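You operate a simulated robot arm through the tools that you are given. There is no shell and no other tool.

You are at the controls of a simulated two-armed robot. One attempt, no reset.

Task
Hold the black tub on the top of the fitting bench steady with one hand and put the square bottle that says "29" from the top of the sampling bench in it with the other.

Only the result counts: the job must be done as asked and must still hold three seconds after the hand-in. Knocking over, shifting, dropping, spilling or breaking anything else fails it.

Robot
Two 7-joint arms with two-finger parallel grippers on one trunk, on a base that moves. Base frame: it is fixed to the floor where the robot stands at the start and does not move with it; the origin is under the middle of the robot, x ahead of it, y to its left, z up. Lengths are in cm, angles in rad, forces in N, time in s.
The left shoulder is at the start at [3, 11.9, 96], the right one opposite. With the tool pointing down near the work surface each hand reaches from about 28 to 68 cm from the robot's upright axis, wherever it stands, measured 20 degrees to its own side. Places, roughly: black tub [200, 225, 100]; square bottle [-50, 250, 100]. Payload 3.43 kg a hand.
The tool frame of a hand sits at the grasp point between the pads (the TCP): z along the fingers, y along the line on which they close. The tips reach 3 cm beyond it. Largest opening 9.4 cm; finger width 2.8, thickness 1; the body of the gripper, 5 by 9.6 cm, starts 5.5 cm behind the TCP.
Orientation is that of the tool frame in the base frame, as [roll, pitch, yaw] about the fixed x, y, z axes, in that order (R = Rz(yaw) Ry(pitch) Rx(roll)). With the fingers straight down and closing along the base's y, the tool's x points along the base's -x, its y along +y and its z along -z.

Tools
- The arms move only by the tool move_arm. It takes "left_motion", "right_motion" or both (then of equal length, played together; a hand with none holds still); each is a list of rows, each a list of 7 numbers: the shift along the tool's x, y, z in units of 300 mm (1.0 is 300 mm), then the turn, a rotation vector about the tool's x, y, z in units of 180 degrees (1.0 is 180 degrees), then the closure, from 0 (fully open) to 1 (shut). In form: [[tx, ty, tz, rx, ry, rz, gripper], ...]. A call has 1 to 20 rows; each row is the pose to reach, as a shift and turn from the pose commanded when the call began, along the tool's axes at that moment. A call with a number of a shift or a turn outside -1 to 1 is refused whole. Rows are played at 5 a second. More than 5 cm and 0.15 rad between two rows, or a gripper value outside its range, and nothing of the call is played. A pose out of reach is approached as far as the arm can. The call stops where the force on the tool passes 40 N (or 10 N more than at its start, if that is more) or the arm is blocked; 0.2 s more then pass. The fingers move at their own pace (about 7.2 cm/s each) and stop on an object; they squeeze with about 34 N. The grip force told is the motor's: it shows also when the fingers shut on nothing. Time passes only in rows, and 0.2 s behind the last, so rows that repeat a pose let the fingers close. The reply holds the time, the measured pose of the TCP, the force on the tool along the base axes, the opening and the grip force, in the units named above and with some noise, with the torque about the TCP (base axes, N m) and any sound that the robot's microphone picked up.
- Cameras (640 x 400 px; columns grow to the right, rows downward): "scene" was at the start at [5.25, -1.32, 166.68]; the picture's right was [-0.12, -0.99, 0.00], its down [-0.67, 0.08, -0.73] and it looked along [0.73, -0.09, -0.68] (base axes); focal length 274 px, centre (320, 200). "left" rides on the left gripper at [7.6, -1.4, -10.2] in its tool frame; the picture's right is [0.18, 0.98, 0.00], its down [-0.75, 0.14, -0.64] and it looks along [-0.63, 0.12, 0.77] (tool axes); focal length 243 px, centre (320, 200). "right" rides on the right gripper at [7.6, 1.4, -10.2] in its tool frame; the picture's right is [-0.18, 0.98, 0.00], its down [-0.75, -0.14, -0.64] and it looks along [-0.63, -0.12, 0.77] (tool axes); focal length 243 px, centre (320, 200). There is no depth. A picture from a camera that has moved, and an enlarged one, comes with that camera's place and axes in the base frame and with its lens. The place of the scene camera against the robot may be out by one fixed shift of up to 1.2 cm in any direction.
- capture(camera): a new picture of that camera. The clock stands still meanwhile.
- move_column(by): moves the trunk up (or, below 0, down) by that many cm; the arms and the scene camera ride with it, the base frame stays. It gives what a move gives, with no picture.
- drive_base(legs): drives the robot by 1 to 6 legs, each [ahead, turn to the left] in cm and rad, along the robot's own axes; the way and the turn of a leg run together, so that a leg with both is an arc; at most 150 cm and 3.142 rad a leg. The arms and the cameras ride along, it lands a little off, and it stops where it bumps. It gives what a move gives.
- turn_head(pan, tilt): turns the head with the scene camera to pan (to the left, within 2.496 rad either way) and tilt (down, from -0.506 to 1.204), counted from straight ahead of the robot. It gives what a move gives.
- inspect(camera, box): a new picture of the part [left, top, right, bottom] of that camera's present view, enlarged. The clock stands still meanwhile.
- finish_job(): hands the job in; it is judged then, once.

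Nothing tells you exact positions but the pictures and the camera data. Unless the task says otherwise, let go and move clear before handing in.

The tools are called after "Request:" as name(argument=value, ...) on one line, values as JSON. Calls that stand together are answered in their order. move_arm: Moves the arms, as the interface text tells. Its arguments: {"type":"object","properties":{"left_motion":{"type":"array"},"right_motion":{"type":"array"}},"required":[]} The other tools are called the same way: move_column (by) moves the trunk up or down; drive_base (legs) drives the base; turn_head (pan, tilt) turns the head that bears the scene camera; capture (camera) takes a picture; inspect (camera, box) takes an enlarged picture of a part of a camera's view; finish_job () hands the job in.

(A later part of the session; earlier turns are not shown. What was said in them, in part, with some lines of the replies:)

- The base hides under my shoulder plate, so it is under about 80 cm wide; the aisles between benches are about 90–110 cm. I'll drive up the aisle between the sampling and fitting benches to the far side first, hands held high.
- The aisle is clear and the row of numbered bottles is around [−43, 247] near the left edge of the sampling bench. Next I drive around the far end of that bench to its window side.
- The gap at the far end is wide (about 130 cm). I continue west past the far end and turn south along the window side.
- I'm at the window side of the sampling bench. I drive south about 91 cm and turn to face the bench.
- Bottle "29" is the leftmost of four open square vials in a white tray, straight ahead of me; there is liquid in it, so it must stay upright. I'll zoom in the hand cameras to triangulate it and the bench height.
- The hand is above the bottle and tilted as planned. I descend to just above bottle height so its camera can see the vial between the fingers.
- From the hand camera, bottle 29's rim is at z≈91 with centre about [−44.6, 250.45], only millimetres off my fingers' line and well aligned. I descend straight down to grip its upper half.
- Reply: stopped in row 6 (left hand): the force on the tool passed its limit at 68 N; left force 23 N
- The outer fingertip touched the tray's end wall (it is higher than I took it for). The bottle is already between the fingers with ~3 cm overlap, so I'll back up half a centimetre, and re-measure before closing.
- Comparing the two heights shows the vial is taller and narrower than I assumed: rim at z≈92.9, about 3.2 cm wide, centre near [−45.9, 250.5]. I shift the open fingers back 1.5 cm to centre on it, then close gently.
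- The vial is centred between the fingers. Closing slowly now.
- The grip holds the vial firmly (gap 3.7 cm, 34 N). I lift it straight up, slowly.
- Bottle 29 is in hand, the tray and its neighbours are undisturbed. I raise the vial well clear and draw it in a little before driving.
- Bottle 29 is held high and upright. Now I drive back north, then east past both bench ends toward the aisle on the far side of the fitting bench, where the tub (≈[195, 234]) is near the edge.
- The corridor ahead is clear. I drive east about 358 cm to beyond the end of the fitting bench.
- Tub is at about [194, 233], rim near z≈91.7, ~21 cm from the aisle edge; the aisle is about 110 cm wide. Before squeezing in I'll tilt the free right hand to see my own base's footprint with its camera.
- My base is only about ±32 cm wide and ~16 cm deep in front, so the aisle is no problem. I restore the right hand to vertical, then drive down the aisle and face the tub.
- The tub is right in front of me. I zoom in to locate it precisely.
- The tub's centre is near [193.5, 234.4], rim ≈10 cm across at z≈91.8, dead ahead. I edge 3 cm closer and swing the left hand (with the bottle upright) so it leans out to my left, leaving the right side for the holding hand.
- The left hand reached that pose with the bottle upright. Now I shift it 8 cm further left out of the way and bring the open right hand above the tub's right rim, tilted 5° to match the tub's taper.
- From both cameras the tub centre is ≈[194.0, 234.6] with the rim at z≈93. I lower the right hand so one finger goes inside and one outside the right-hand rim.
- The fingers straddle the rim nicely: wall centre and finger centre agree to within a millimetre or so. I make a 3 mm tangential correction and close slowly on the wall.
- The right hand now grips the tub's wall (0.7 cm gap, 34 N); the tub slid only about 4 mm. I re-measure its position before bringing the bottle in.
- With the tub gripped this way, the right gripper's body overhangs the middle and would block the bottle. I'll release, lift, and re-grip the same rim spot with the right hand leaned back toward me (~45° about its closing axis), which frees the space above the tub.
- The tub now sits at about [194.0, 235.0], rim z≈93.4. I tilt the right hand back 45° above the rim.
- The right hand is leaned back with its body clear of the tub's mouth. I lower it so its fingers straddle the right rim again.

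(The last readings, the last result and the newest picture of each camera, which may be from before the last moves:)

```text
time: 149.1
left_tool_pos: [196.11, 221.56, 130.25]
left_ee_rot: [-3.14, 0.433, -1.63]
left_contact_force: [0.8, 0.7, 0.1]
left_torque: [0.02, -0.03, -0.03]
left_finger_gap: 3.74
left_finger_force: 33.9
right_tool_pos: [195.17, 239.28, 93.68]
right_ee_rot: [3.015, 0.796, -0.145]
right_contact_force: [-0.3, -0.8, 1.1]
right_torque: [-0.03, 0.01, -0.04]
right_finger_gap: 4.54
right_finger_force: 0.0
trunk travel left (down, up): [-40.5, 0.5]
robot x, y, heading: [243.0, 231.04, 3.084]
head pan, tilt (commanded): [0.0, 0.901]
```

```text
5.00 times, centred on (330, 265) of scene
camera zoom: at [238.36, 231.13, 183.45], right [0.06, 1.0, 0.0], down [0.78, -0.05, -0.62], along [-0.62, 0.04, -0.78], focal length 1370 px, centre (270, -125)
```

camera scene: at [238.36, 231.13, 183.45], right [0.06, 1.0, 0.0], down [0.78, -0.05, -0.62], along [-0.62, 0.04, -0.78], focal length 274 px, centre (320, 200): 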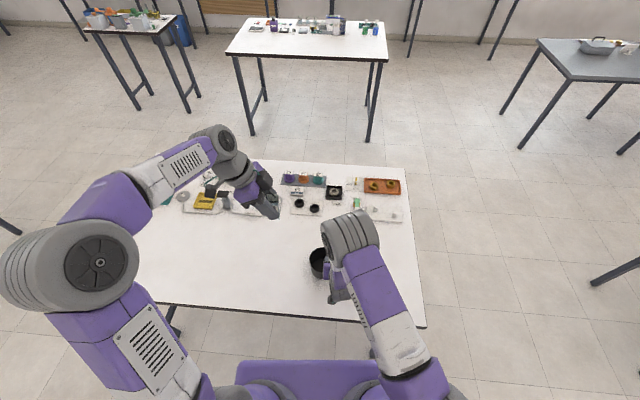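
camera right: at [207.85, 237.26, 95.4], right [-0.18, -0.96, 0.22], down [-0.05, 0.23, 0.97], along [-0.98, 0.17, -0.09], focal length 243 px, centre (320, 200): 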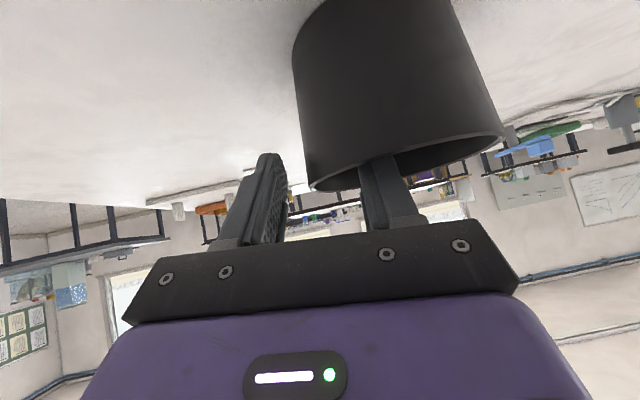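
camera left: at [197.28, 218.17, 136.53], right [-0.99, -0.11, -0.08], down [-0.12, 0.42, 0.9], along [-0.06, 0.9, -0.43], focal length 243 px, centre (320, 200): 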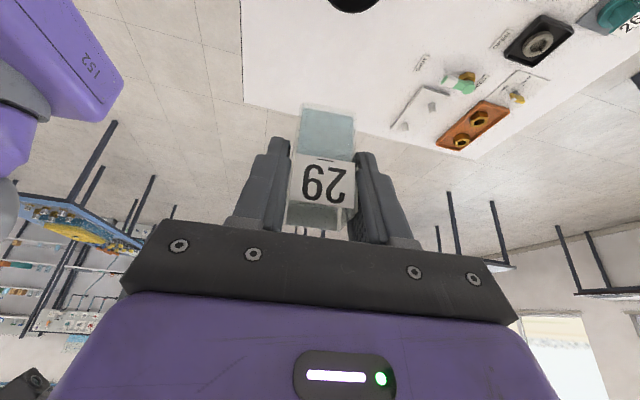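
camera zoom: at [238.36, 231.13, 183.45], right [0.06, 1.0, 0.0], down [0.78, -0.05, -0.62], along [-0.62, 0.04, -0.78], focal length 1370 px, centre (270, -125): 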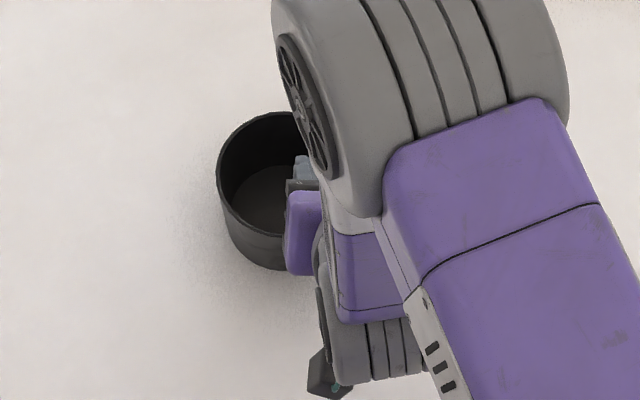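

The fingers straddle the wall with the gripper body off to my side. A 2 mm sideways correction, then I close slowly.

Request:
move_arm(right_motion=[[0, -0.0057, 0, 0, 0, 0, 0.55], [0, -0.0057, 0, 0, 0, 0, 0.65], [0, -0.0057, 0, 0, 0, 0, 0.75], [0, -0.0057, 0, 0, 0, 0, 0.82], [0, -0.0057, 0, 0, 0, 0, 0.86], [0, -0.0057, 0, 0, 0, 0, 0.88], [0, -0.0057, 0, 0, 0, 0, 0.9], [0, -0.0057, 0, 0, 0, 0, 0.91], [0, -0.0057, 0, 0, 0, 0, 0.92], [0, -0.0057, 0, 0, 0, 0, 0.93], [0, -0.0057, 0, 0, 0, 0, 0.94], [0, -0.0057, 0, 0, 0, 0, 0.96], [0, -0.0057, 0, 0, 0, 0, 0.98], [0, -0.0057, 0, 0, 0, 0, 1.0], [0, -0.0057, 0, 0, 0, 0, 1.0]])

Request:
inspect(camera="right", box=[230, 60, 530, 250])

Request:
inspect(camera="scene", box=[290, 225, 370, 305])

```text
time: 152.2
left_tool_pos: [196.06, 221.53, 130.36]
left_ee_rot: [3.14, 0.433, -1.628]
left_contact_force: [0.4, 0.8, -0.1]
left_torque: [0.0, 0.06, -0.03]
left_finger_gap: 3.74
left_finger_force: 33.9
right_tool_pos: [195.27, 239.39, 93.66]
right_ee_rot: [3.018, 0.796, -0.147]
right_contact_force: [0.0, -0.3, 2.0]
right_torque: [0.0, -0.05, 0.0]
right_finger_gap: 1.17
right_finger_force: 34.2
trunk travel left (down, up): [-40.5, 0.5]
robot x, y, heading: [242.89, 231.71, 3.085]
head pan, tilt (commanded): [0.0, 0.901]
```

```text
2.11 times, centred on (380, 155) of right
camera zoom: at [207.81, 237.44, 95.41], right [-0.18, -0.96, 0.22], down [-0.05, 0.23, 0.97], along [-0.98, 0.17, -0.09], focal length 511 px, centre (194, 295)
```

zoom: 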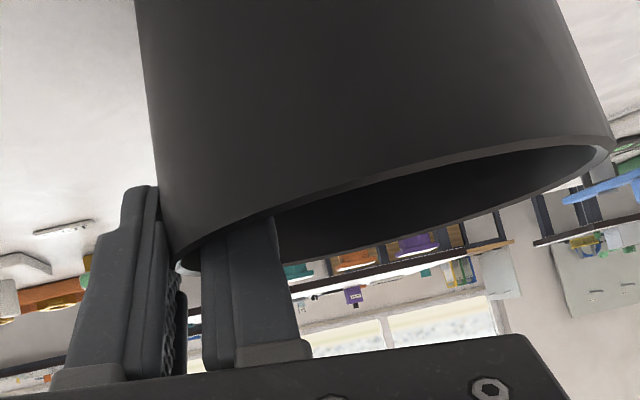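

```text
5.00 times, centred on (330, 265) of scene
camera zoom: at [238.36, 231.14, 183.45], right [0.06, 1.0, 0.0], down [0.78, -0.05, -0.62], along [-0.62, 0.04, -0.78], focal length 1370 px, centre (270, -125)
```

zoom: 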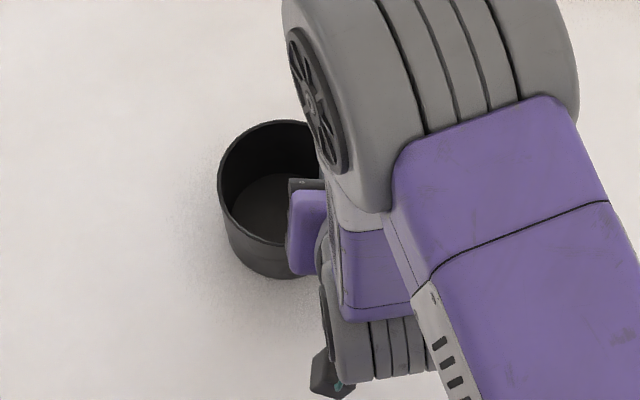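

The tub is now held firmly by the right hand (34 N, almost no side load) with the mouth clear; it crept about 5 mm toward me and its centre is ≈[194.6, 235.0]. Now I carry the bottle over the tub, still high, and look from the left hand's camera.

Request:
move_arm(left_motion=[[-0.015, 0.009, 0.05, 0, 0, 0, 1.0], [-0.035, 0.021, 0.125, 0, 0, 0, 1.0], [-0.058, 0.035, 0.205, 0, 0, 0, 1.0], [-0.081, 0.048, 0.287, 0, 0, 0, 1.0], [-0.104, 0.062, 0.369, 0, 0, 0, 1.0], [-0.127, 0.076, 0.45, 0, 0, 0, 1.0], [-0.15, 0.09, 0.532, 0, 0, 0, 1.0], [-0.166, 0.099, 0.588, 0, 0, 0, 1.0], [-0.171, 0.102, 0.6063, 0, 0, 0, 1.0], [-0.171, 0.102, 0.6063, 0, 0, 0, 1.0]])

Request:
capture(camera="left")

Request:
capture(camera="scene")

```text
time: 154.4
left_tool_pos: [194.04, 234.29, 115.93]
left_ee_rot: [-3.139, 0.434, -1.627]
left_contact_force: [0.0, -0.6, -0.4]
left_torque: [-0.01, 0.04, 0.0]
left_finger_gap: 3.74
left_finger_force: 34.5
right_tool_pos: [195.24, 239.47, 93.71]
right_ee_rot: [3.017, 0.796, -0.146]
right_contact_force: [0.2, -0.1, 2.9]
right_torque: [-0.06, -0.09, 0.03]
right_finger_gap: 1.17
right_finger_force: 33.9
trunk travel left (down, up): [-40.5, 0.5]
robot x, y, heading: [242.98, 230.89, 3.085]
head pan, tilt (commanded): [0.0, 0.901]
```

```text
taken
camera left: at [194.74, 222.84, 122.18], right [-0.99, -0.11, -0.08], down [-0.12, 0.42, 0.9], along [-0.07, 0.9, -0.43], focal length 243 px, centre (320, 200)
```

left: 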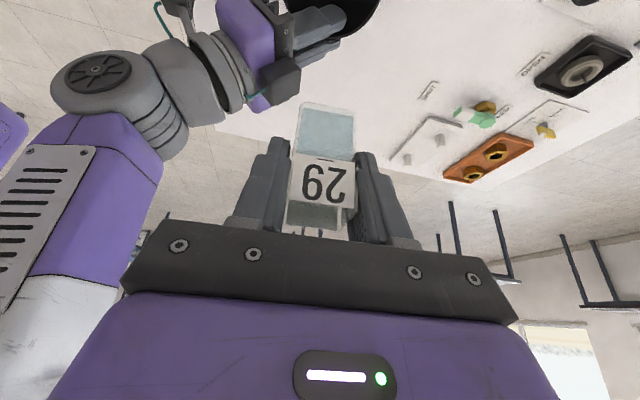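

```text
taken
camera scene: at [238.38, 231.13, 183.45], right [0.06, 1.0, 0.0], down [0.78, -0.05, -0.62], along [-0.62, 0.04, -0.78], focal length 274 px, centre (320, 200)
```

scene: 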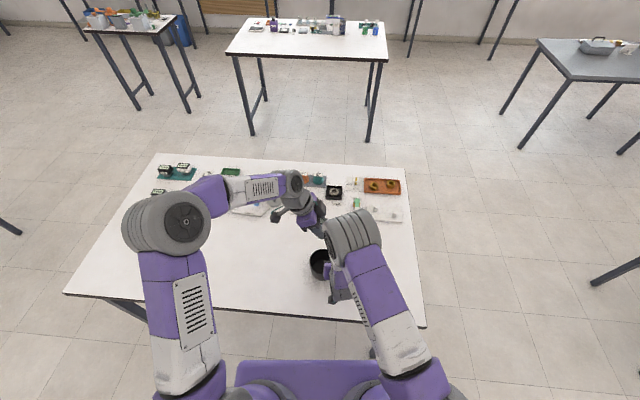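

The bottle hangs above the tub and both arms have room. I descend until its bottom is just above the rim and check alignment.

Request:
move_arm(left_motion=[[0.016, 0, 0.035, 0, 0, 0, 1.0], [0.045, 0, 0.098, 0, 0, 0, 1.0], [0.075, 0, 0.163, 0, 0, 0, 1.0], [0.105, 0, 0.228, 0, 0, 0, 1.0], [0.135, 0, 0.293, 0, 0, 0, 1.0], [0.165, 0, 0.358, 0, 0, 0, 1.0], [0.185, 0, 0.4, 0, 0, 0, 1.0], [0.1944, 0, 0.4206, 0, 0, 0, 1.0], [0.1944, 0, 0.4206, 0, 0, 0, 1.0], [0.1944, 0, 0.4206, 0, 0, 0, 1.0]])

Request:
capture(camera="left")

Request:
inspect(camera="scene", box=[270, 190, 370, 290])

Request:
capture(camera="right")

```text
time: 156.7
left_tool_pos: [193.67, 234.01, 101.93]
left_ee_rot: [-3.141, 0.434, -1.629]
left_contact_force: [0.6, -0.8, 0.5]
left_torque: [0.02, 0.01, 0.03]
left_finger_gap: 3.74
left_finger_force: 34.2
right_tool_pos: [195.42, 239.41, 93.68]
right_ee_rot: [3.018, 0.796, -0.147]
right_contact_force: [0.1, -0.7, 5.4]
right_torque: [-0.03, -0.12, 0.01]
right_finger_gap: 1.15
right_finger_force: 33.4
trunk travel left (down, up): [-40.5, 0.5]
robot x, y, heading: [242.89, 231.22, 3.081]
head pan, tilt (commanded): [0.0, 0.901]
```

```text
taken
camera left: at [194.35, 222.65, 108.26], right [-0.99, -0.11, -0.08], down [-0.12, 0.42, 0.9], along [-0.07, 0.9, -0.43], focal length 243 px, centre (320, 200)
```

left: 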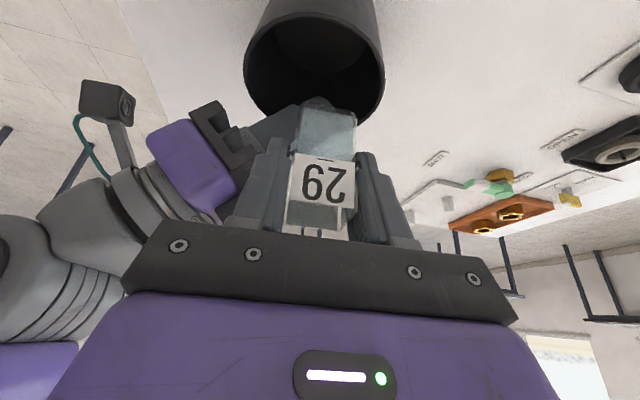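

```text
4.00 times, centred on (320, 240) of scene
camera zoom: at [238.39, 231.14, 183.45], right [0.06, 1.0, 0.0], down [0.78, -0.05, -0.62], along [-0.62, 0.04, -0.78], focal length 1096 px, centre (320, 40)
```

zoom: 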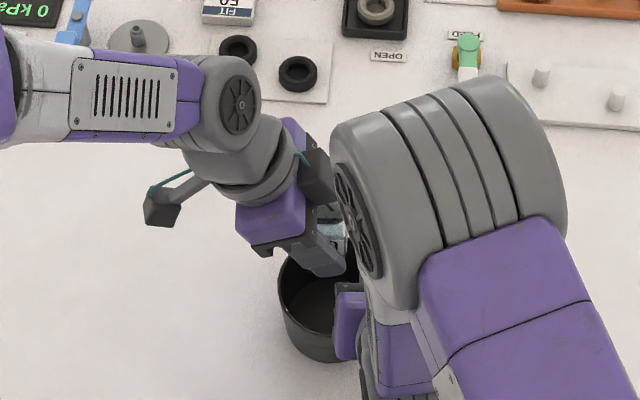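

```text
taken
camera right: at [207.82, 237.45, 95.42], right [-0.18, -0.96, 0.22], down [-0.05, 0.23, 0.97], along [-0.98, 0.17, -0.09], focal length 243 px, centre (320, 200)
```

right: 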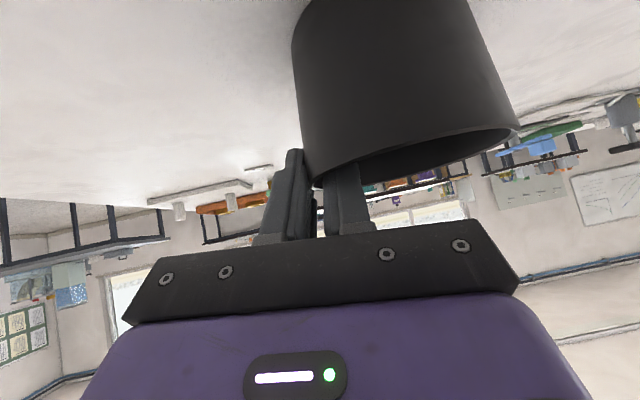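

Request:
inspect(camera="left", box=[220, 0, 410, 140])

```text
2.86 times, centred on (315, 70) of left
camera zoom: at [194.35, 222.65, 108.26], right [-0.99, -0.11, -0.08], down [-0.12, 0.42, 0.9], along [-0.07, 0.9, -0.43], focal length 693 px, centre (334, 571)
```

zoom: 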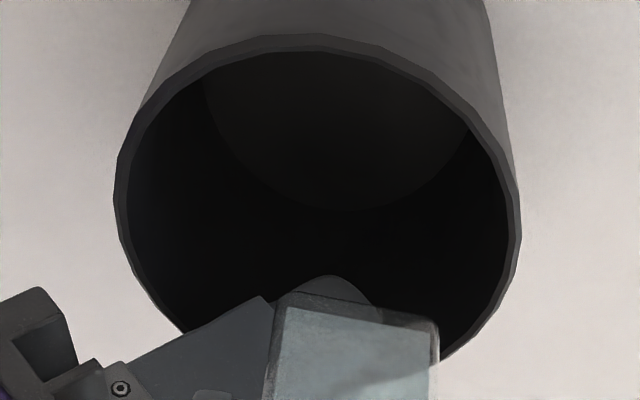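

Everything lines up: tub centre ≈[194.5, 235.0], rim z≈93.5, floor about z≈86.7; the bottle's bottom is about 4.3 cm below my TCP. I lower the bottle into the mouth, drifting slightly to its final spot.

Request:
move_arm(left_motion=[[0.01, 0, 0.022, 0, 0, 0, 1.0], [0.03, 0, 0.065, 0, 0, 0, 1.0], [0.05, 0, 0.108, 0, 0, 0, 1.0], [0.069, 0, 0.1492, 0, 0, 0, 1.0], [0.085, -0.005, 0.183, 0, 0, 0, 1.0], [0.1, -0.01, 0.217, 0, 0, 0, 1.0], [0.116, -0.015, 0.251, 0, 0, 0, 1.0], [0.1318, -0.02, 0.2854, 0, 0, 0, 1.0], [0.1318, -0.02, 0.2854, 0, 0, 0, 1.0], [0.1318, -0.02, 0.2854, 0, 0, 0, 1.0]])

Request:
capture(camera="left")

Request:
inspect(camera="scene", box=[280, 205, 370, 290])

```text
time: 158.8
left_tool_pos: [194.45, 234.06, 92.62]
left_ee_rot: [-3.141, 0.435, -1.629]
left_contact_force: [0.2, 2.8, 1.3]
left_torque: [-0.04, 0.01, -0.08]
left_finger_gap: 3.74
left_finger_force: 34.2
right_tool_pos: [195.31, 239.45, 93.68]
right_ee_rot: [3.016, 0.796, -0.146]
right_contact_force: [-1.1, -1.4, 5.6]
right_torque: [0.19, -0.14, 0.06]
right_finger_gap: 1.17
right_finger_force: 33.9
trunk travel left (down, up): [-40.5, 0.5]
robot x, y, heading: [242.98, 231.46, 3.087]
head pan, tilt (commanded): [0.0, 0.901]
```

```text
taken
camera left: at [195.2, 222.73, 98.91], right [-0.99, -0.11, -0.08], down [-0.12, 0.42, 0.9], along [-0.07, 0.9, -0.43], focal length 243 px, centre (320, 200)
```

left: 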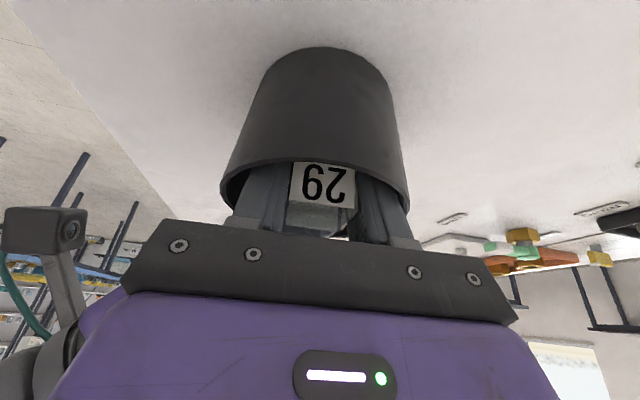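

```text
4.71 times, centred on (325, 248) of scene
camera zoom: at [238.4, 231.16, 183.46], right [0.06, 1.0, 0.0], down [0.78, -0.05, -0.62], along [-0.62, 0.04, -0.78], focal length 1289 px, centre (296, -24)
```

zoom: 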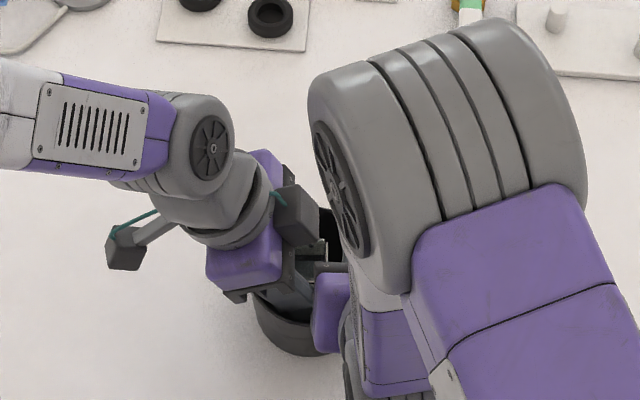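

Request:
inspect(camera="left", box=[210, 130, 430, 250])

```text
2.91 times, centred on (320, 190) of left
camera zoom: at [195.2, 222.73, 98.91], right [-0.99, -0.11, -0.08], down [-0.12, 0.42, 0.9], along [-0.07, 0.9, -0.43], focal length 706 px, centre (320, 229)
```

zoom: 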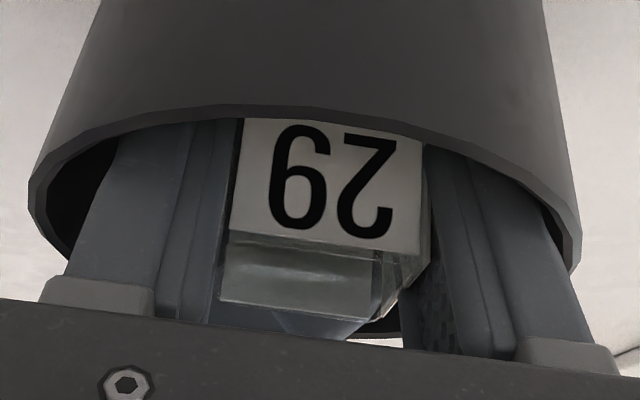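

The bottle and fingers are inside the rim, with a faint side contact (≈3 N). I look closer at clearances before the last 2 cm.

Request:
inspect(camera="scene", box=[305, 235, 350, 280])

Request:
capture(camera="right")

Request:
move_arm(left_motion=[[0, 0, 0, 0, 0, 0, 1.0], [0, 0, 0, 0, 0, 0, 1.0]])

```text
8.89 times, centred on (328, 258) of scene
camera zoom: at [238.4, 231.16, 183.46], right [0.06, 1.0, 0.0], down [0.78, -0.05, -0.62], along [-0.62, 0.04, -0.78], focal length 2435 px, centre (253, -311)
```

zoom: 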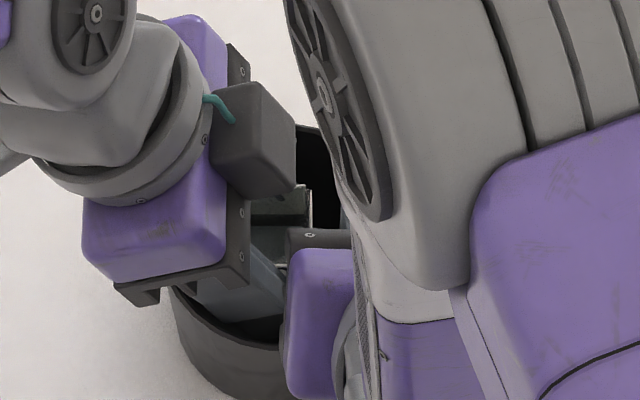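

```text
taken
camera right: at [207.83, 237.45, 95.43], right [-0.18, -0.96, 0.22], down [-0.05, 0.23, 0.97], along [-0.98, 0.17, -0.09], focal length 243 px, centre (320, 200)
```

right: 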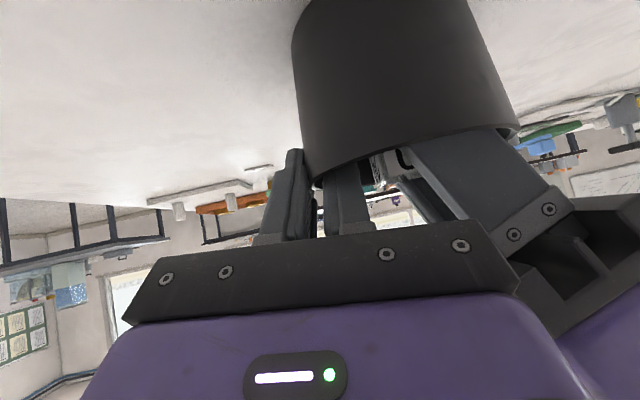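

```text
time: 159.4
left_tool_pos: [194.32, 234.04, 92.66]
left_ee_rot: [-3.141, 0.433, -1.627]
left_contact_force: [0.1, 3.5, 1.5]
left_torque: [-0.06, 0.01, -0.08]
left_finger_gap: 3.73
left_finger_force: 34.0
right_tool_pos: [195.29, 239.46, 93.71]
right_ee_rot: [3.015, 0.796, -0.145]
right_contact_force: [-0.8, -1.8, 6.8]
right_torque: [0.16, -0.16, 0.08]
right_finger_gap: 1.17
right_finger_force: 34.2
trunk travel left (down, up): [-40.5, 0.5]
robot x, y, heading: [242.85, 231.0, 3.081]
head pan, tilt (commanded): [0.0, 0.901]
```

The far finger's edge is lightly touching the rim on the far-left side. I nudge the bottle hand 5 mm right and 2–3 mm toward me and recheck the force.

Request:
move_arm(left_motion=[[-0.0075, -0.004, 0.0035, 0, 0, 0, 1.0], [-0.0151, -0.0083, 0.007, 0, 0, 0, 1.0], [-0.0151, -0.0083, 0.007, 0, 0, 0, 1.0], [-0.0151, -0.0083, 0.007, 0, 0, 0, 1.0]])

Request:
inspect(camera="left", box=[210, 130, 430, 250])

```text
time: 160.4
left_tool_pos: [194.72, 234.45, 92.63]
left_ee_rot: [-3.141, 0.435, -1.628]
left_contact_force: [-0.3, 0.4, -0.8]
left_torque: [-0.04, -0.01, -0.03]
left_finger_gap: 3.75
left_finger_force: 33.9
right_tool_pos: [195.25, 239.39, 93.59]
right_ee_rot: [3.017, 0.797, -0.145]
right_contact_force: [1.5, -0.3, 7.9]
right_torque: [-0.04, -0.15, 0.04]
right_finger_gap: 1.14
right_finger_force: 34.2
trunk travel left (down, up): [-40.5, 0.5]
robot x, y, heading: [242.48, 231.21, 3.081]
head pan, tilt (commanded): [0.0, 0.901]
```

```text
2.91 times, centred on (320, 190) of left
camera zoom: at [195.46, 223.19, 98.88], right [-0.99, -0.11, -0.08], down [-0.12, 0.42, 0.9], along [-0.07, 0.9, -0.43], focal length 706 px, centre (320, 229)
```

zoom: 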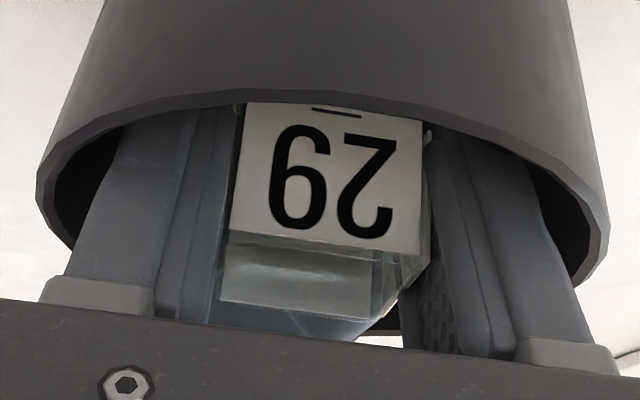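

No more contact, and the fingers are centred in the mouth. I continue down slowly, one centimetre first.

Request:
move_arm(left_motion=[[0.002, 0, 0.008, 0, 0, 0, 1.0], [0.004, 0, 0.0165, 0, 0, 0, 1.0], [0.006, 0, 0.025, 0, 0, 0, 1.0], [0.0079, 0, 0.0331, 0, 0, 0, 1.0], [0.0079, 0, 0.0331, 0, 0, 0, 1.0]])

Request:
inspect(camera="left", box=[210, 130, 430, 250])

```text
time: 161.7
left_tool_pos: [194.73, 234.87, 91.64]
left_ee_rot: [-3.14, 0.434, -1.628]
left_contact_force: [-2.6, 1.4, 0.5]
left_torque: [-0.05, -0.08, -0.02]
left_finger_gap: 3.74
left_finger_force: 33.7
right_tool_pos: [195.32, 239.4, 93.79]
right_ee_rot: [3.017, 0.796, -0.148]
right_contact_force: [1.5, -0.9, 8.2]
right_torque: [-0.03, -0.13, 0.11]
right_finger_gap: 1.18
right_finger_force: 33.8
trunk travel left (down, up): [-40.5, 0.5]
robot x, y, heading: [243.16, 231.31, 3.086]
head pan, tilt (commanded): [0.0, 0.901]
```

```text
2.91 times, centred on (320, 190) of left
camera zoom: at [195.44, 223.47, 97.91], right [-0.99, -0.11, -0.08], down [-0.12, 0.42, 0.9], along [-0.07, 0.9, -0.43], focal length 706 px, centre (320, 229)
```

zoom: 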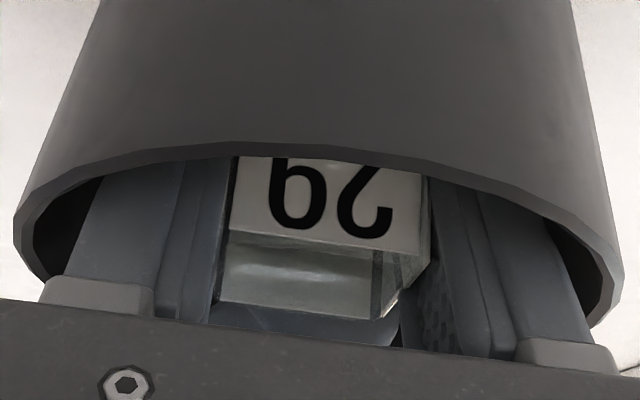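

Request:
move_arm(left_motion=[[0, 0, 0, 0, 0, 0, 1.0], [0, 0, 0, 0, 0, 0, 1.0], [0, 0, 0, 0, 0, 0, 1.0]])

Request:
inspect(camera="scene", box=[305, 235, 350, 280])

Request:
inspect(camera="right", box=[280, 90, 580, 270])

```text
time: 162.4
left_tool_pos: [194.81, 234.76, 91.76]
left_ee_rot: [3.141, 0.436, -1.627]
left_contact_force: [-2.5, 1.4, -0.4]
left_torque: [-0.02, -0.06, -0.01]
left_finger_gap: 3.71
left_finger_force: 34.3
right_tool_pos: [195.19, 239.38, 93.71]
right_ee_rot: [3.016, 0.795, -0.146]
right_contact_force: [1.9, -0.7, 9.2]
right_torque: [-0.02, -0.17, 0.2]
right_finger_gap: 1.15
right_finger_force: 34.3
trunk travel left (down, up): [-40.5, 0.5]
robot x, y, heading: [242.88, 231.34, 3.087]
head pan, tilt (commanded): [0.0, 0.901]
```

```text
8.89 times, centred on (328, 258) of scene
camera zoom: at [238.42, 231.14, 183.46], right [0.06, 1.0, 0.0], down [0.78, -0.05, -0.62], along [-0.62, 0.04, -0.78], focal length 2435 px, centre (253, -311)
```

zoom: 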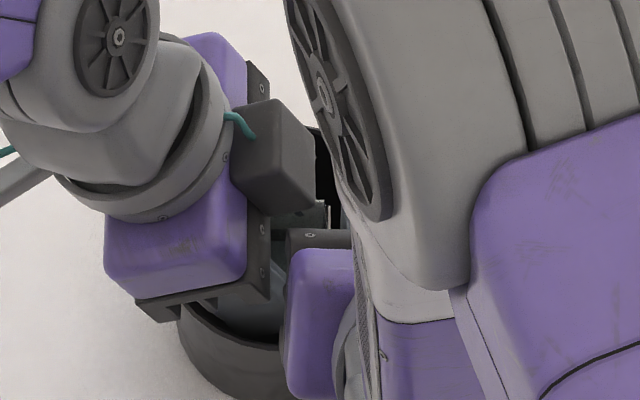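

```text
2.13 times, centred on (430, 180) of right
camera zoom: at [207.84, 237.44, 95.43], right [-0.18, -0.96, 0.22], down [-0.05, 0.23, 0.97], along [-0.98, 0.17, -0.09], focal length 518 px, centre (85, 243)
```

zoom: 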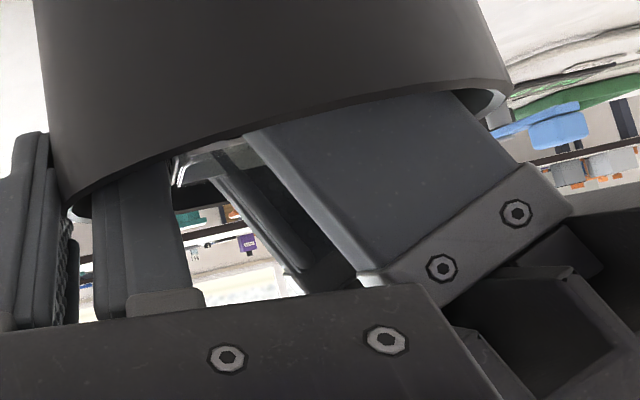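

The hold reading shows the near finger's edge just touching the near-left rim. I shift 2.5 mm forward to centre, then go down another 5 mm.

Request:
move_arm(left_motion=[[0, 0.004, 0, 0, 0, 0, 1.0], [0, 0.0083, 0, 0, 0, 0, 1.0], [0.002, 0.0083, 0.005, 0, 0, 0, 1.0], [0.0045, 0.0083, 0.01, 0, 0, 0, 1.0], [0.007, 0.0083, 0.0151, 0, 0, 0, 1.0], [0.007, 0.0083, 0.0151, 0, 0, 0, 1.0], [0.007, 0.0083, 0.0151, 0, 0, 0, 1.0]])

Request:
inspect(camera="left", box=[210, 130, 430, 250])

```text
time: 164.1
left_tool_pos: [194.55, 234.63, 91.14]
left_ee_rot: [3.142, 0.438, -1.63]
left_contact_force: [2.5, 0.9, 11.2]
left_torque: [-0.02, 0.02, -0.02]
left_finger_gap: 3.75
left_finger_force: 34.1
right_tool_pos: [195.15, 239.39, 93.7]
right_ee_rot: [3.017, 0.795, -0.146]
right_contact_force: [-4.4, -0.6, 2.0]
right_torque: [0.26, -0.27, -0.11]
right_finger_gap: 1.14
right_finger_force: 34.5
trunk travel left (down, up): [-40.5, 0.5]
robot x, y, heading: [242.59, 230.96, 3.08]
head pan, tilt (commanded): [0.0, 0.901]
```

```text
2.91 times, centred on (320, 190) of left
camera zoom: at [195.2, 223.48, 97.44], right [-0.99, -0.11, -0.08], down [-0.12, 0.42, 0.9], along [-0.07, 0.9, -0.43], focal length 706 px, centre (320, 229)
```

zoom: 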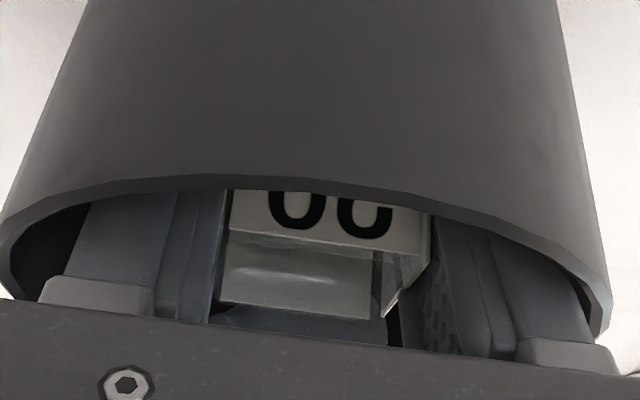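

The bottle's base has touched the tub floor (11 N upward at its base). I ease the pressure slightly with a tiny shift right, then open the fingers just a little.

Request:
move_arm(left_motion=[[-0.003, 0, -0.0005, 0, 0, 0, 1.0], [-0.0059, 0, -0.0009, 0, 0, 0, 1.0], [-0.0059, 0, -0.0009, 0, 0, 0, 1.0]])

```text
time: 164.8
left_tool_pos: [194.54, 234.98, 91.32]
left_ee_rot: [-3.14, 0.434, -1.627]
left_contact_force: [-0.2, -0.6, -0.8]
left_torque: [0.01, 0.0, -0.02]
left_finger_gap: 3.75
left_finger_force: 34.3
right_tool_pos: [195.3, 239.46, 93.74]
right_ee_rot: [3.016, 0.796, -0.148]
right_contact_force: [-0.3, 0.9, 7.6]
right_torque: [-0.02, -0.21, 0.03]
right_finger_gap: 1.16
right_finger_force: 33.5
trunk travel left (down, up): [-40.5, 0.5]
robot x, y, heading: [242.7, 230.92, 3.084]
head pan, tilt (commanded): [0.0, 0.901]
```

Force is back to zero, with the bottle about 1 mm above the floor. I set it down and open the fingers slightly.

Request:
move_arm(left_motion=[[0.0008, 0, 0.0018, 0, 0, 0, 1.0], [0.0008, 0, 0.0018, 0, 0, 0, 0.62], [0.0008, 0, 0.0018, 0, 0, 0, 0.6], [0.0008, 0, 0.0018, 0, 0, 0, 0.59], [0.0008, 0, 0.0018, 0, 0, 0, 0.58], [0.0008, 0, 0.0018, 0, 0, 0, 0.57], [0.0008, 0, 0.0018, 0, 0, 0, 0.565], [0.0008, 0, 0.0018, 0, 0, 0, 0.565]])

Request:
inspect(camera="left", box=[210, 130, 430, 250])

Request:
inspect(camera="right", box=[280, 90, 580, 270])

```text
time: 166.7
left_tool_pos: [194.53, 234.81, 91.22]
left_ee_rot: [-3.141, 0.433, -1.627]
left_contact_force: [-1.8, 0.4, 0.0]
left_torque: [-0.05, -0.07, -0.05]
left_finger_gap: 4.02
left_finger_force: 0.0
right_tool_pos: [195.35, 239.47, 93.68]
right_ee_rot: [3.015, 0.795, -0.147]
right_contact_force: [0.7, 0.4, 10.4]
right_torque: [-0.03, -0.16, 0.11]
right_finger_gap: 1.15
right_finger_force: 33.9
trunk travel left (down, up): [-40.5, 0.5]
robot x, y, heading: [243.25, 230.97, 3.089]
head pan, tilt (commanded): [0.0, 0.901]
```

```text
2.91 times, centred on (320, 190) of left
camera zoom: at [195.23, 223.55, 97.47], right [-0.99, -0.11, -0.08], down [-0.12, 0.42, 0.9], along [-0.07, 0.9, -0.43], focal length 706 px, centre (320, 229)
```

zoom: 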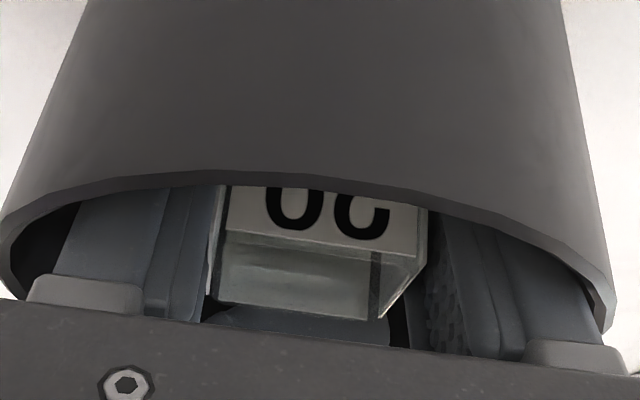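

```text
2.13 times, centred on (430, 180) of right
camera zoom: at [207.84, 237.44, 95.43], right [-0.18, -0.96, 0.22], down [-0.05, 0.23, 0.97], along [-0.98, 0.17, -0.09], focal length 518 px, centre (85, 243)
```

zoom: 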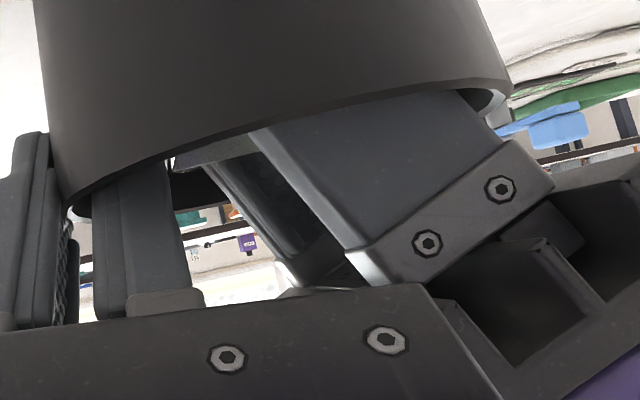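

The bottle is released (gap 4.0 cm, no grip force) and stands in the tub. I withdraw the left fingers along their own axis, slowly.

Request:
move_arm(left_motion=[[0, 0, -0.01, 0, 0, 0, 0.565], [0, 0, -0.022, 0, 0, 0, 0.565], [0, 0, -0.036, 0, 0, 0, 0.565], [0, 0, -0.05, 0, 0, 0, 0.55], [0, 0, -0.065, 0, 0, 0, 0.54], [0, 0, -0.08, 0, 0, 0, 0.53], [0, 0, -0.08, 0, 0, 0, 0.53]])

Request:
capture(camera="left")

Request:
inspect(camera="left", box=[210, 100, 430, 250])

```text
time: 168.2
left_tool_pos: [194.44, 233.9, 93.23]
left_ee_rot: [-3.141, 0.435, -1.628]
left_contact_force: [-0.3, 4.0, -1.7]
left_torque: [0.01, -0.06, 0.0]
left_finger_gap: 4.06
left_finger_force: 0.0
right_tool_pos: [195.28, 239.53, 93.6]
right_ee_rot: [3.016, 0.798, -0.147]
right_contact_force: [-0.4, -4.3, 9.0]
right_torque: [-0.13, -0.06, 0.03]
right_finger_gap: 1.14
right_finger_force: 33.8
trunk travel left (down, up): [-40.5, 0.5]
robot x, y, heading: [242.97, 231.38, 3.081]
head pan, tilt (commanded): [0.0, 0.901]
```

```text
taken
camera left: at [195.14, 222.55, 99.57], right [-0.99, -0.11, -0.08], down [-0.12, 0.42, 0.9], along [-0.07, 0.9, -0.43], focal length 243 px, centre (320, 200)
```

left: 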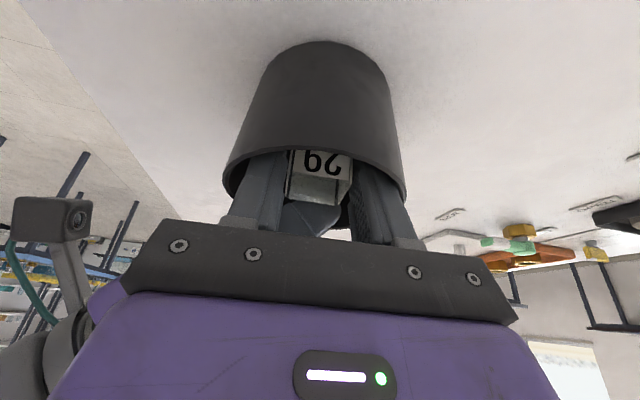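

```text
2.67 times, centred on (320, 175) of left
camera zoom: at [195.14, 222.55, 99.57], right [-0.99, -0.11, -0.08], down [-0.12, 0.42, 0.9], along [-0.07, 0.9, -0.43], focal length 647 px, centre (320, 267)
```

zoom: 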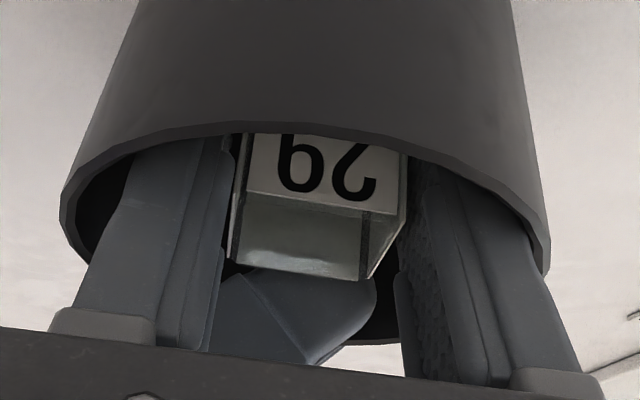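

The fingers brushed the tub's left wall while widening. I narrow them slightly, shift 3 mm right, and lift straight up until the tips clear the bottle.

Request:
move_arm(left_motion=[[0, 0, 0, 0, 0, 0, 0.575], [-0.0045, 0, 0.002, 0, 0, 0, 0.578], [-0.0091, 0, 0.0042, 0, 0, 0, 0.578], [-0.0091, 0, 0.0042, 0, 0, 0, 0.578], [-0.0161, 0, -0.011, 0, 0, 0, 0.578], [-0.0231, 0, -0.026, 0, 0, 0, 0.578], [-0.0321, 0, -0.0455, 0, 0, 0, 0.578], [-0.0411, 0, -0.065, 0, 0, 0, 0.578], [-0.0501, 0, -0.0844, 0, 0, 0, 0.578], [-0.0553, 0, -0.0956, 0, 0, 0, 0.578], [-0.0553, 0, -0.0956, 0, 0, 0, 0.578]])

Request:
capture(camera="left")

Request:
inspect(camera="left", box=[210, 60, 430, 220])

```text
time: 170.7
left_tool_pos: [194.47, 234.18, 96.52]
left_ee_rot: [-3.14, 0.434, -1.629]
left_contact_force: [0.2, 0.4, -1.0]
left_torque: [-0.01, 0.0, -0.01]
left_finger_gap: 4.0
left_finger_force: 0.1
right_tool_pos: [195.22, 239.44, 93.65]
right_ee_rot: [3.017, 0.798, -0.147]
right_contact_force: [-0.1, 1.1, 10.1]
right_torque: [0.0, -0.16, 0.0]
right_finger_gap: 1.15
right_finger_force: 34.5
trunk travel left (down, up): [-40.5, 0.5]
robot x, y, heading: [242.89, 231.36, 3.082]
head pan, tilt (commanded): [0.0, 0.901]
```

```text
taken
camera left: at [195.14, 222.93, 102.88], right [-0.99, -0.11, -0.08], down [-0.12, 0.42, 0.9], along [-0.07, 0.9, -0.43], focal length 243 px, centre (320, 200)
```

left: 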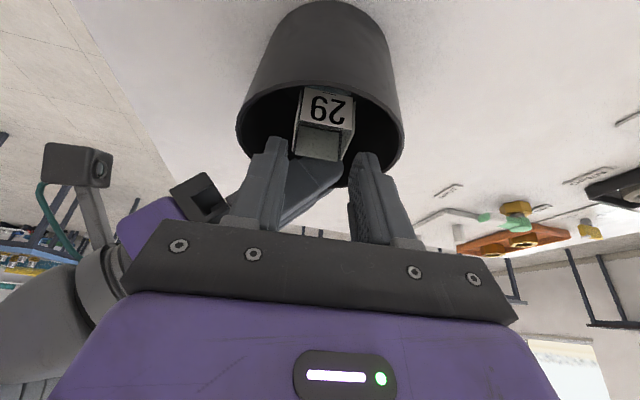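

```text
2.50 times, centred on (320, 140) of left
camera zoom: at [195.14, 222.93, 102.88], right [-0.99, -0.11, -0.08], down [-0.12, 0.42, 0.9], along [-0.07, 0.9, -0.43], focal length 606 px, centre (320, 350)
```

zoom: 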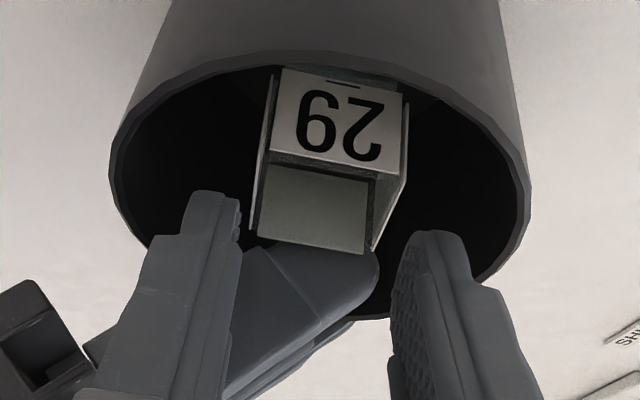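

The bottle labelled 29 is standing upright in the tub. I pull the left hand up and away to the left.

Request:
move_arm(left_motion=[[0, 0, -0.03, 0, 0, 0, 0.578], [0, 0, -0.08, 0, 0, 0, 0.578], [0, 0, -0.15, 0, 0, 0, 0.578], [0, 0, -0.23, 0, 0, 0, 0.578], [0, 0, -0.31, 0, 0, 0, 0.578], [0, 0, -0.39, 0, 0, 0, 0.578], [0, 0, -0.47, 0, 0, 0, 0.578], [0, 0, -0.55, 0, 0, 0, 0.578], [0.05, 0, -0.6, 0, 0, 0, 0.578], [0.1, 0, -0.65, 0, 0, 0, 0.578], [0.1, 0, -0.65, 0, 0, 0, 0.578]])

Request:
capture(camera="left")

Request:
capture(camera="scene")

```text
time: 173.1
left_tool_pos: [193.93, 223.27, 113.12]
left_ee_rot: [3.141, 0.434, -1.629]
left_contact_force: [-0.1, 0.3, -0.1]
left_torque: [0.0, 0.02, -0.03]
left_finger_gap: 4.01
left_finger_force: 0.2
right_tool_pos: [195.26, 239.39, 93.64]
right_ee_rot: [3.017, 0.796, -0.146]
right_contact_force: [0.3, -0.1, 10.6]
right_torque: [-0.07, -0.16, 0.04]
right_finger_gap: 1.11
right_finger_force: 34.3
trunk travel left (down, up): [-40.5, 0.5]
robot x, y, heading: [242.83, 231.14, 3.08]
head pan, tilt (commanded): [0.0, 0.901]
```

```text
taken
camera left: at [194.61, 211.94, 119.37], right [-0.99, -0.11, -0.08], down [-0.12, 0.42, 0.9], along [-0.07, 0.9, -0.43], focal length 243 px, centre (320, 200)
```

left: 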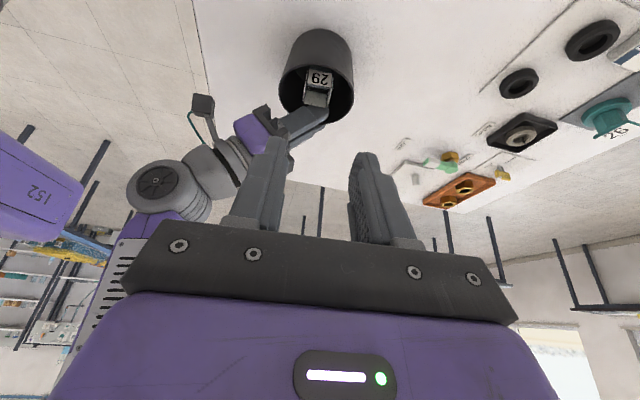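

```text
taken
camera scene: at [238.44, 231.17, 183.46], right [0.06, 1.0, 0.0], down [0.78, -0.05, -0.62], along [-0.62, 0.04, -0.78], focal length 274 px, centre (320, 200)
```

scene: 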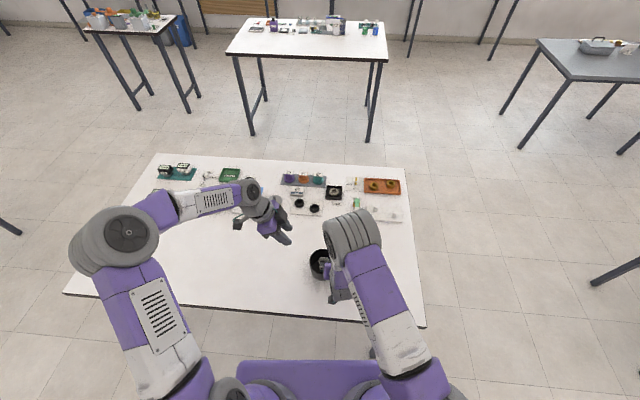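

The left hand is clear. Now I relieve the right hand's slight downward push and open it just enough to let go of the wall without touching the bottle.

Request:
move_arm(right_motion=[[-0.0012, 0.0001, -0.0012, 0, 0, 0, 1.0], [-0.0024, 0.0003, -0.0023, 0, 0, 0, 1.0], [-0.0024, 0.0003, -0.0023, 0, 0, 0, 0.9], [-0.0024, 0.0003, -0.0023, 0, 0, 0, 0.88], [-0.0024, 0.0003, -0.0023, 0, 0, 0, 0.87], [-0.0024, 0.0003, -0.0023, 0, 0, 0, 0.86], [-0.0024, 0.0003, -0.0023, 0, 0, 0, 0.85], [-0.0024, 0.0003, -0.0023, 0, 0, 0, 0.84], [-0.0024, 0.0003, -0.0023, 0, 0, 0, 0.83], [-0.0024, 0.0003, -0.0023, 0, 0, 0, 0.82], [-0.0024, 0.0003, -0.0023, 0, 0, 0, 0.81], [-0.0024, 0.0003, -0.0023, 0, 0, 0, 0.81]])

Request:
inspect(camera="left", box=[240, 20, 400, 150])

Request:
inspect(camera="right", box=[230, 60, 530, 250])

```text
time: 175.7
left_tool_pos: [193.72, 223.34, 113.13]
left_ee_rot: [3.14, 0.434, -1.629]
left_contact_force: [-0.3, -0.2, -0.6]
left_torque: [-0.03, 0.03, 0.0]
left_finger_gap: 4.02
left_finger_force: 0.0
right_tool_pos: [195.3, 239.54, 93.77]
right_ee_rot: [3.018, 0.797, -0.147]
right_contact_force: [-0.2, 0.1, 0.4]
right_torque: [0.0, 0.01, 0.02]
right_finger_gap: 1.77
right_finger_force: 0.1
trunk travel left (down, up): [-40.5, 0.5]
robot x, y, heading: [242.94, 231.63, 3.082]
head pan, tilt (commanded): [0.0, 0.901]
```

```text
3.08 times, centred on (320, 85) of left
camera zoom: at [194.55, 211.94, 119.32], right [-0.99, -0.11, -0.08], down [-0.12, 0.42, 0.9], along [-0.07, 0.9, -0.43], focal length 746 px, centre (320, 554)
```

zoom: 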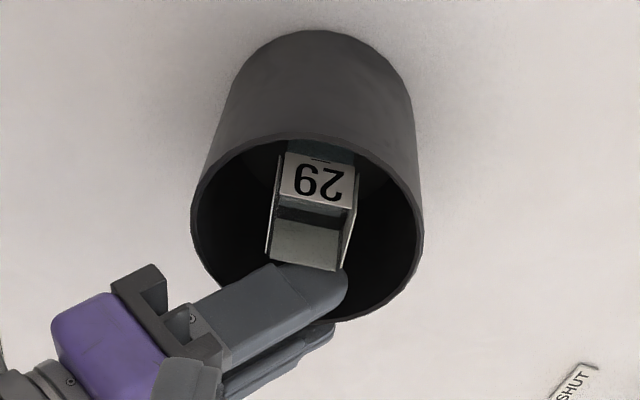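

```text
2.11 times, centred on (380, 155) of right
camera zoom: at [207.81, 237.51, 95.58], right [-0.18, -0.96, 0.22], down [-0.05, 0.23, 0.97], along [-0.98, 0.17, -0.09], focal length 511 px, centre (194, 295)
```

zoom: 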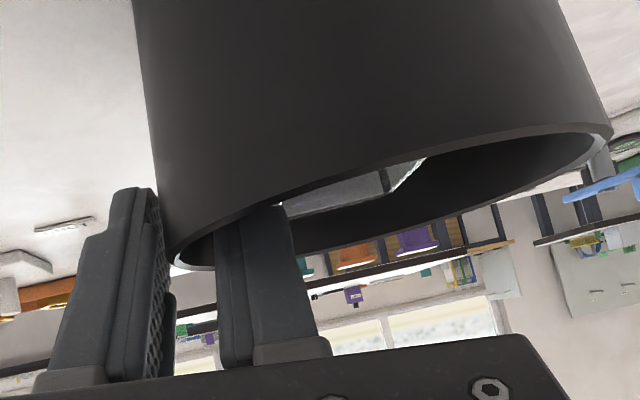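

The tub is released without moving and the bottle stands in it. I withdraw the right hand along its axis, up and toward me.

Request:
move_arm(right_motion=[[0, 0, -0.015, 0, 0, 0, 0.81], [0, 0, -0.04, 0, 0, 0, 0.81], [0, 0, -0.08, 0, 0, 0, 0.81], [0, 0, -0.12, 0, 0, 0, 0.81], [0, 0, -0.17, 0, 0, 0, 0.81], [0, 0, -0.23, 0, 0, 0, 0.81], [0, 0, -0.3, 0, 0, 0, 0.81], [-0.05, 0, -0.35, 0, 0, 0, 0.81], [-0.12, 0, -0.4, 0, 0, 0, 0.81], [-0.19, 0, -0.45, 0, 0, 0, 0.81], [-0.19, 0, -0.45, 0, 0, 0, 0.81]])

Request:
capture(camera="scene")

Request:
inspect(camera="left", box=[240, 20, 400, 150])

```text
time: 178.1
left_tool_pos: [193.74, 223.22, 113.02]
left_ee_rot: [-3.141, 0.435, -1.628]
left_contact_force: [-0.9, 0.5, -0.4]
left_torque: [0.0, 0.01, -0.01]
left_finger_gap: 4.0
left_finger_force: 0.2
right_tool_pos: [200.68, 240.3, 107.26]
right_ee_rot: [3.017, 0.795, -0.144]
right_contact_force: [-0.4, 0.7, -0.4]
right_torque: [-0.02, -0.01, 0.01]
right_finger_gap: 1.77
right_finger_force: 0.0
trunk travel left (down, up): [-40.5, 0.5]
robot x, y, heading: [242.83, 231.3, 3.084]
head pan, tilt (commanded): [0.0, 0.901]
```

```text
taken
camera scene: at [238.28, 231.12, 183.45], right [0.06, 1.0, 0.0], down [0.78, -0.04, -0.62], along [-0.62, 0.04, -0.78], focal length 274 px, centre (320, 200)
```

scene: 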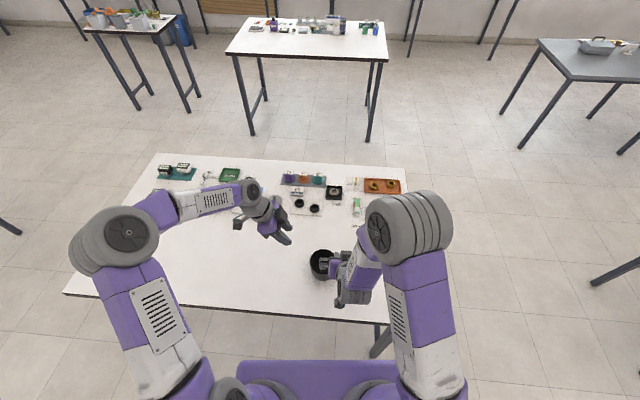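

```text
3.08 times, centred on (320, 85) of left
camera zoom: at [194.51, 211.93, 119.3], right [-0.99, -0.11, -0.08], down [-0.12, 0.42, 0.9], along [-0.07, 0.9, -0.43], focal length 746 px, centre (320, 554)
```

zoom: 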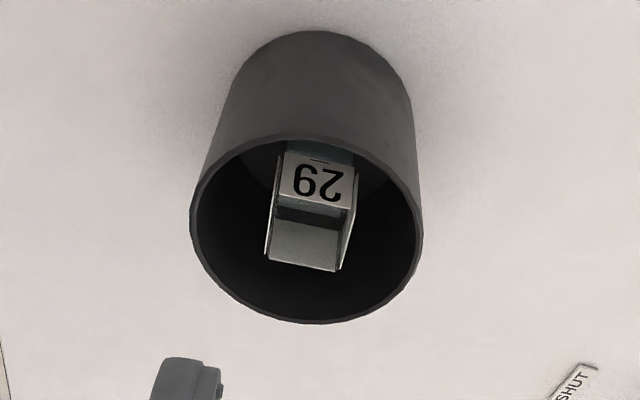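

The bottle stands in the tub, both hands are off. I lift both hands a little further clear and take a last look.

Request:
move_arm(left_motion=[[-0.03, 0, -0.07, 0, 0, 0, 0.578], [-0.06, 0, -0.14, 0, 0, 0, 0.578], [-0.09, 0, -0.2, 0, 0, 0, 0.578], [-0.12, 0, -0.26, 0, 0, 0, 0.578], [-0.12, 0, -0.26, 0, 0, 0, 0.578]], right_motion=[[-0.06, 0.005, -0.06, 0, 0, 0, 0.81], [-0.12, 0.01, -0.12, 0, 0, 0, 0.81], [-0.18, 0.015, -0.18, 0, 0, 0, 0.81], [-0.238, 0.02, -0.231, 0, 0, 0, 0.81], [-0.238, 0.02, -0.231, 0, 0, 0, 0.81]])

Request:
inspect(camera="scene", box=[280, 225, 370, 290])

Request:
capture(camera="left")

```text
time: 179.2
left_tool_pos: [193.62, 223.08, 121.75]
left_ee_rot: [-3.139, 0.433, -1.63]
left_contact_force: [-0.3, 0.5, 0.1]
left_torque: [-0.02, -0.01, -0.02]
left_finger_gap: 3.98
left_finger_force: 0.0
right_tool_pos: [200.78, 240.79, 117.2]
right_ee_rot: [3.018, 0.794, -0.147]
right_contact_force: [-0.2, -0.5, 0.5]
right_torque: [0.02, 0.03, 0.0]
right_finger_gap: 1.81
right_finger_force: 0.1
trunk travel left (down, up): [-40.5, 0.5]
robot x, y, heading: [242.76, 230.8, 3.084]
head pan, tilt (commanded): [0.0, 0.901]
```

```text
6.15 times, centred on (325, 258) of scene
camera zoom: at [238.24, 231.11, 183.44], right [0.06, 1.0, 0.0], down [0.78, -0.04, -0.62], along [-0.62, 0.04, -0.78], focal length 1686 px, centre (289, -154)
```

zoom: 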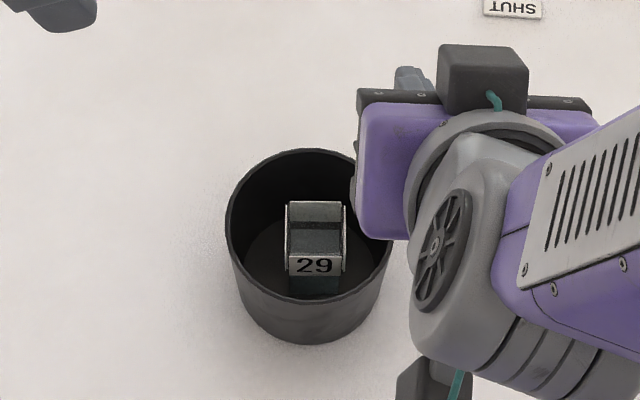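

```text
taken
camera left: at [194.39, 211.8, 127.96], right [-0.99, -0.11, -0.08], down [-0.12, 0.42, 0.9], along [-0.07, 0.9, -0.43], focal length 243 px, centre (320, 200)
```

left: 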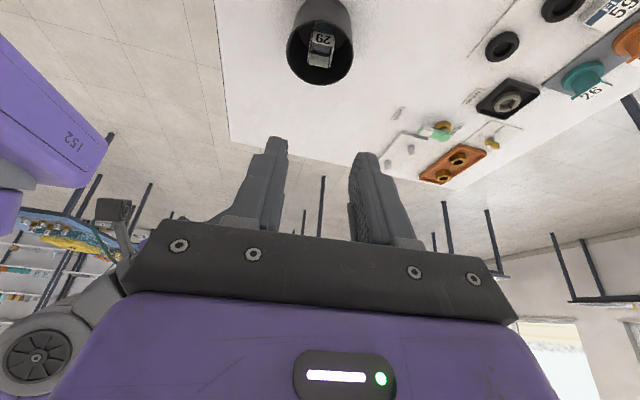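

The square bottle "29" stands upright in the black tub on the fitting bench. Both hands are clear and nothing else looks disturbed, so I hand the job in.

Request:
finish_job()

```text
The job is handed in.
```

The square bottle "29" is standing upright in the black tub on the fitting bench. The right hand held the tub by its rim while the left hand set the bottle in. Both hands then let go and moved clear before I handed the job in.

- **Tub moved slightly:** it slid about 4 mm on my first grip. I released it, gripped again at a better angle, and it crept about another 5 mm. It stayed upright the whole time.
- **Touch on the bottle tray:** while I was reaching for the bottle, one fingertip pressed on the tray's end wall and the force limit stopped the arm at 68 N. A before-and-after comparison showed the tray had not moved, and the other three bottles stayed in place.
- **Light contact in the tub:** the left fingers brushed the inside of the tub wall a few times, at about 4 N or less. I moved them off each time.

I saw no spill, and the other items I could see on both benches looked undisturbed.
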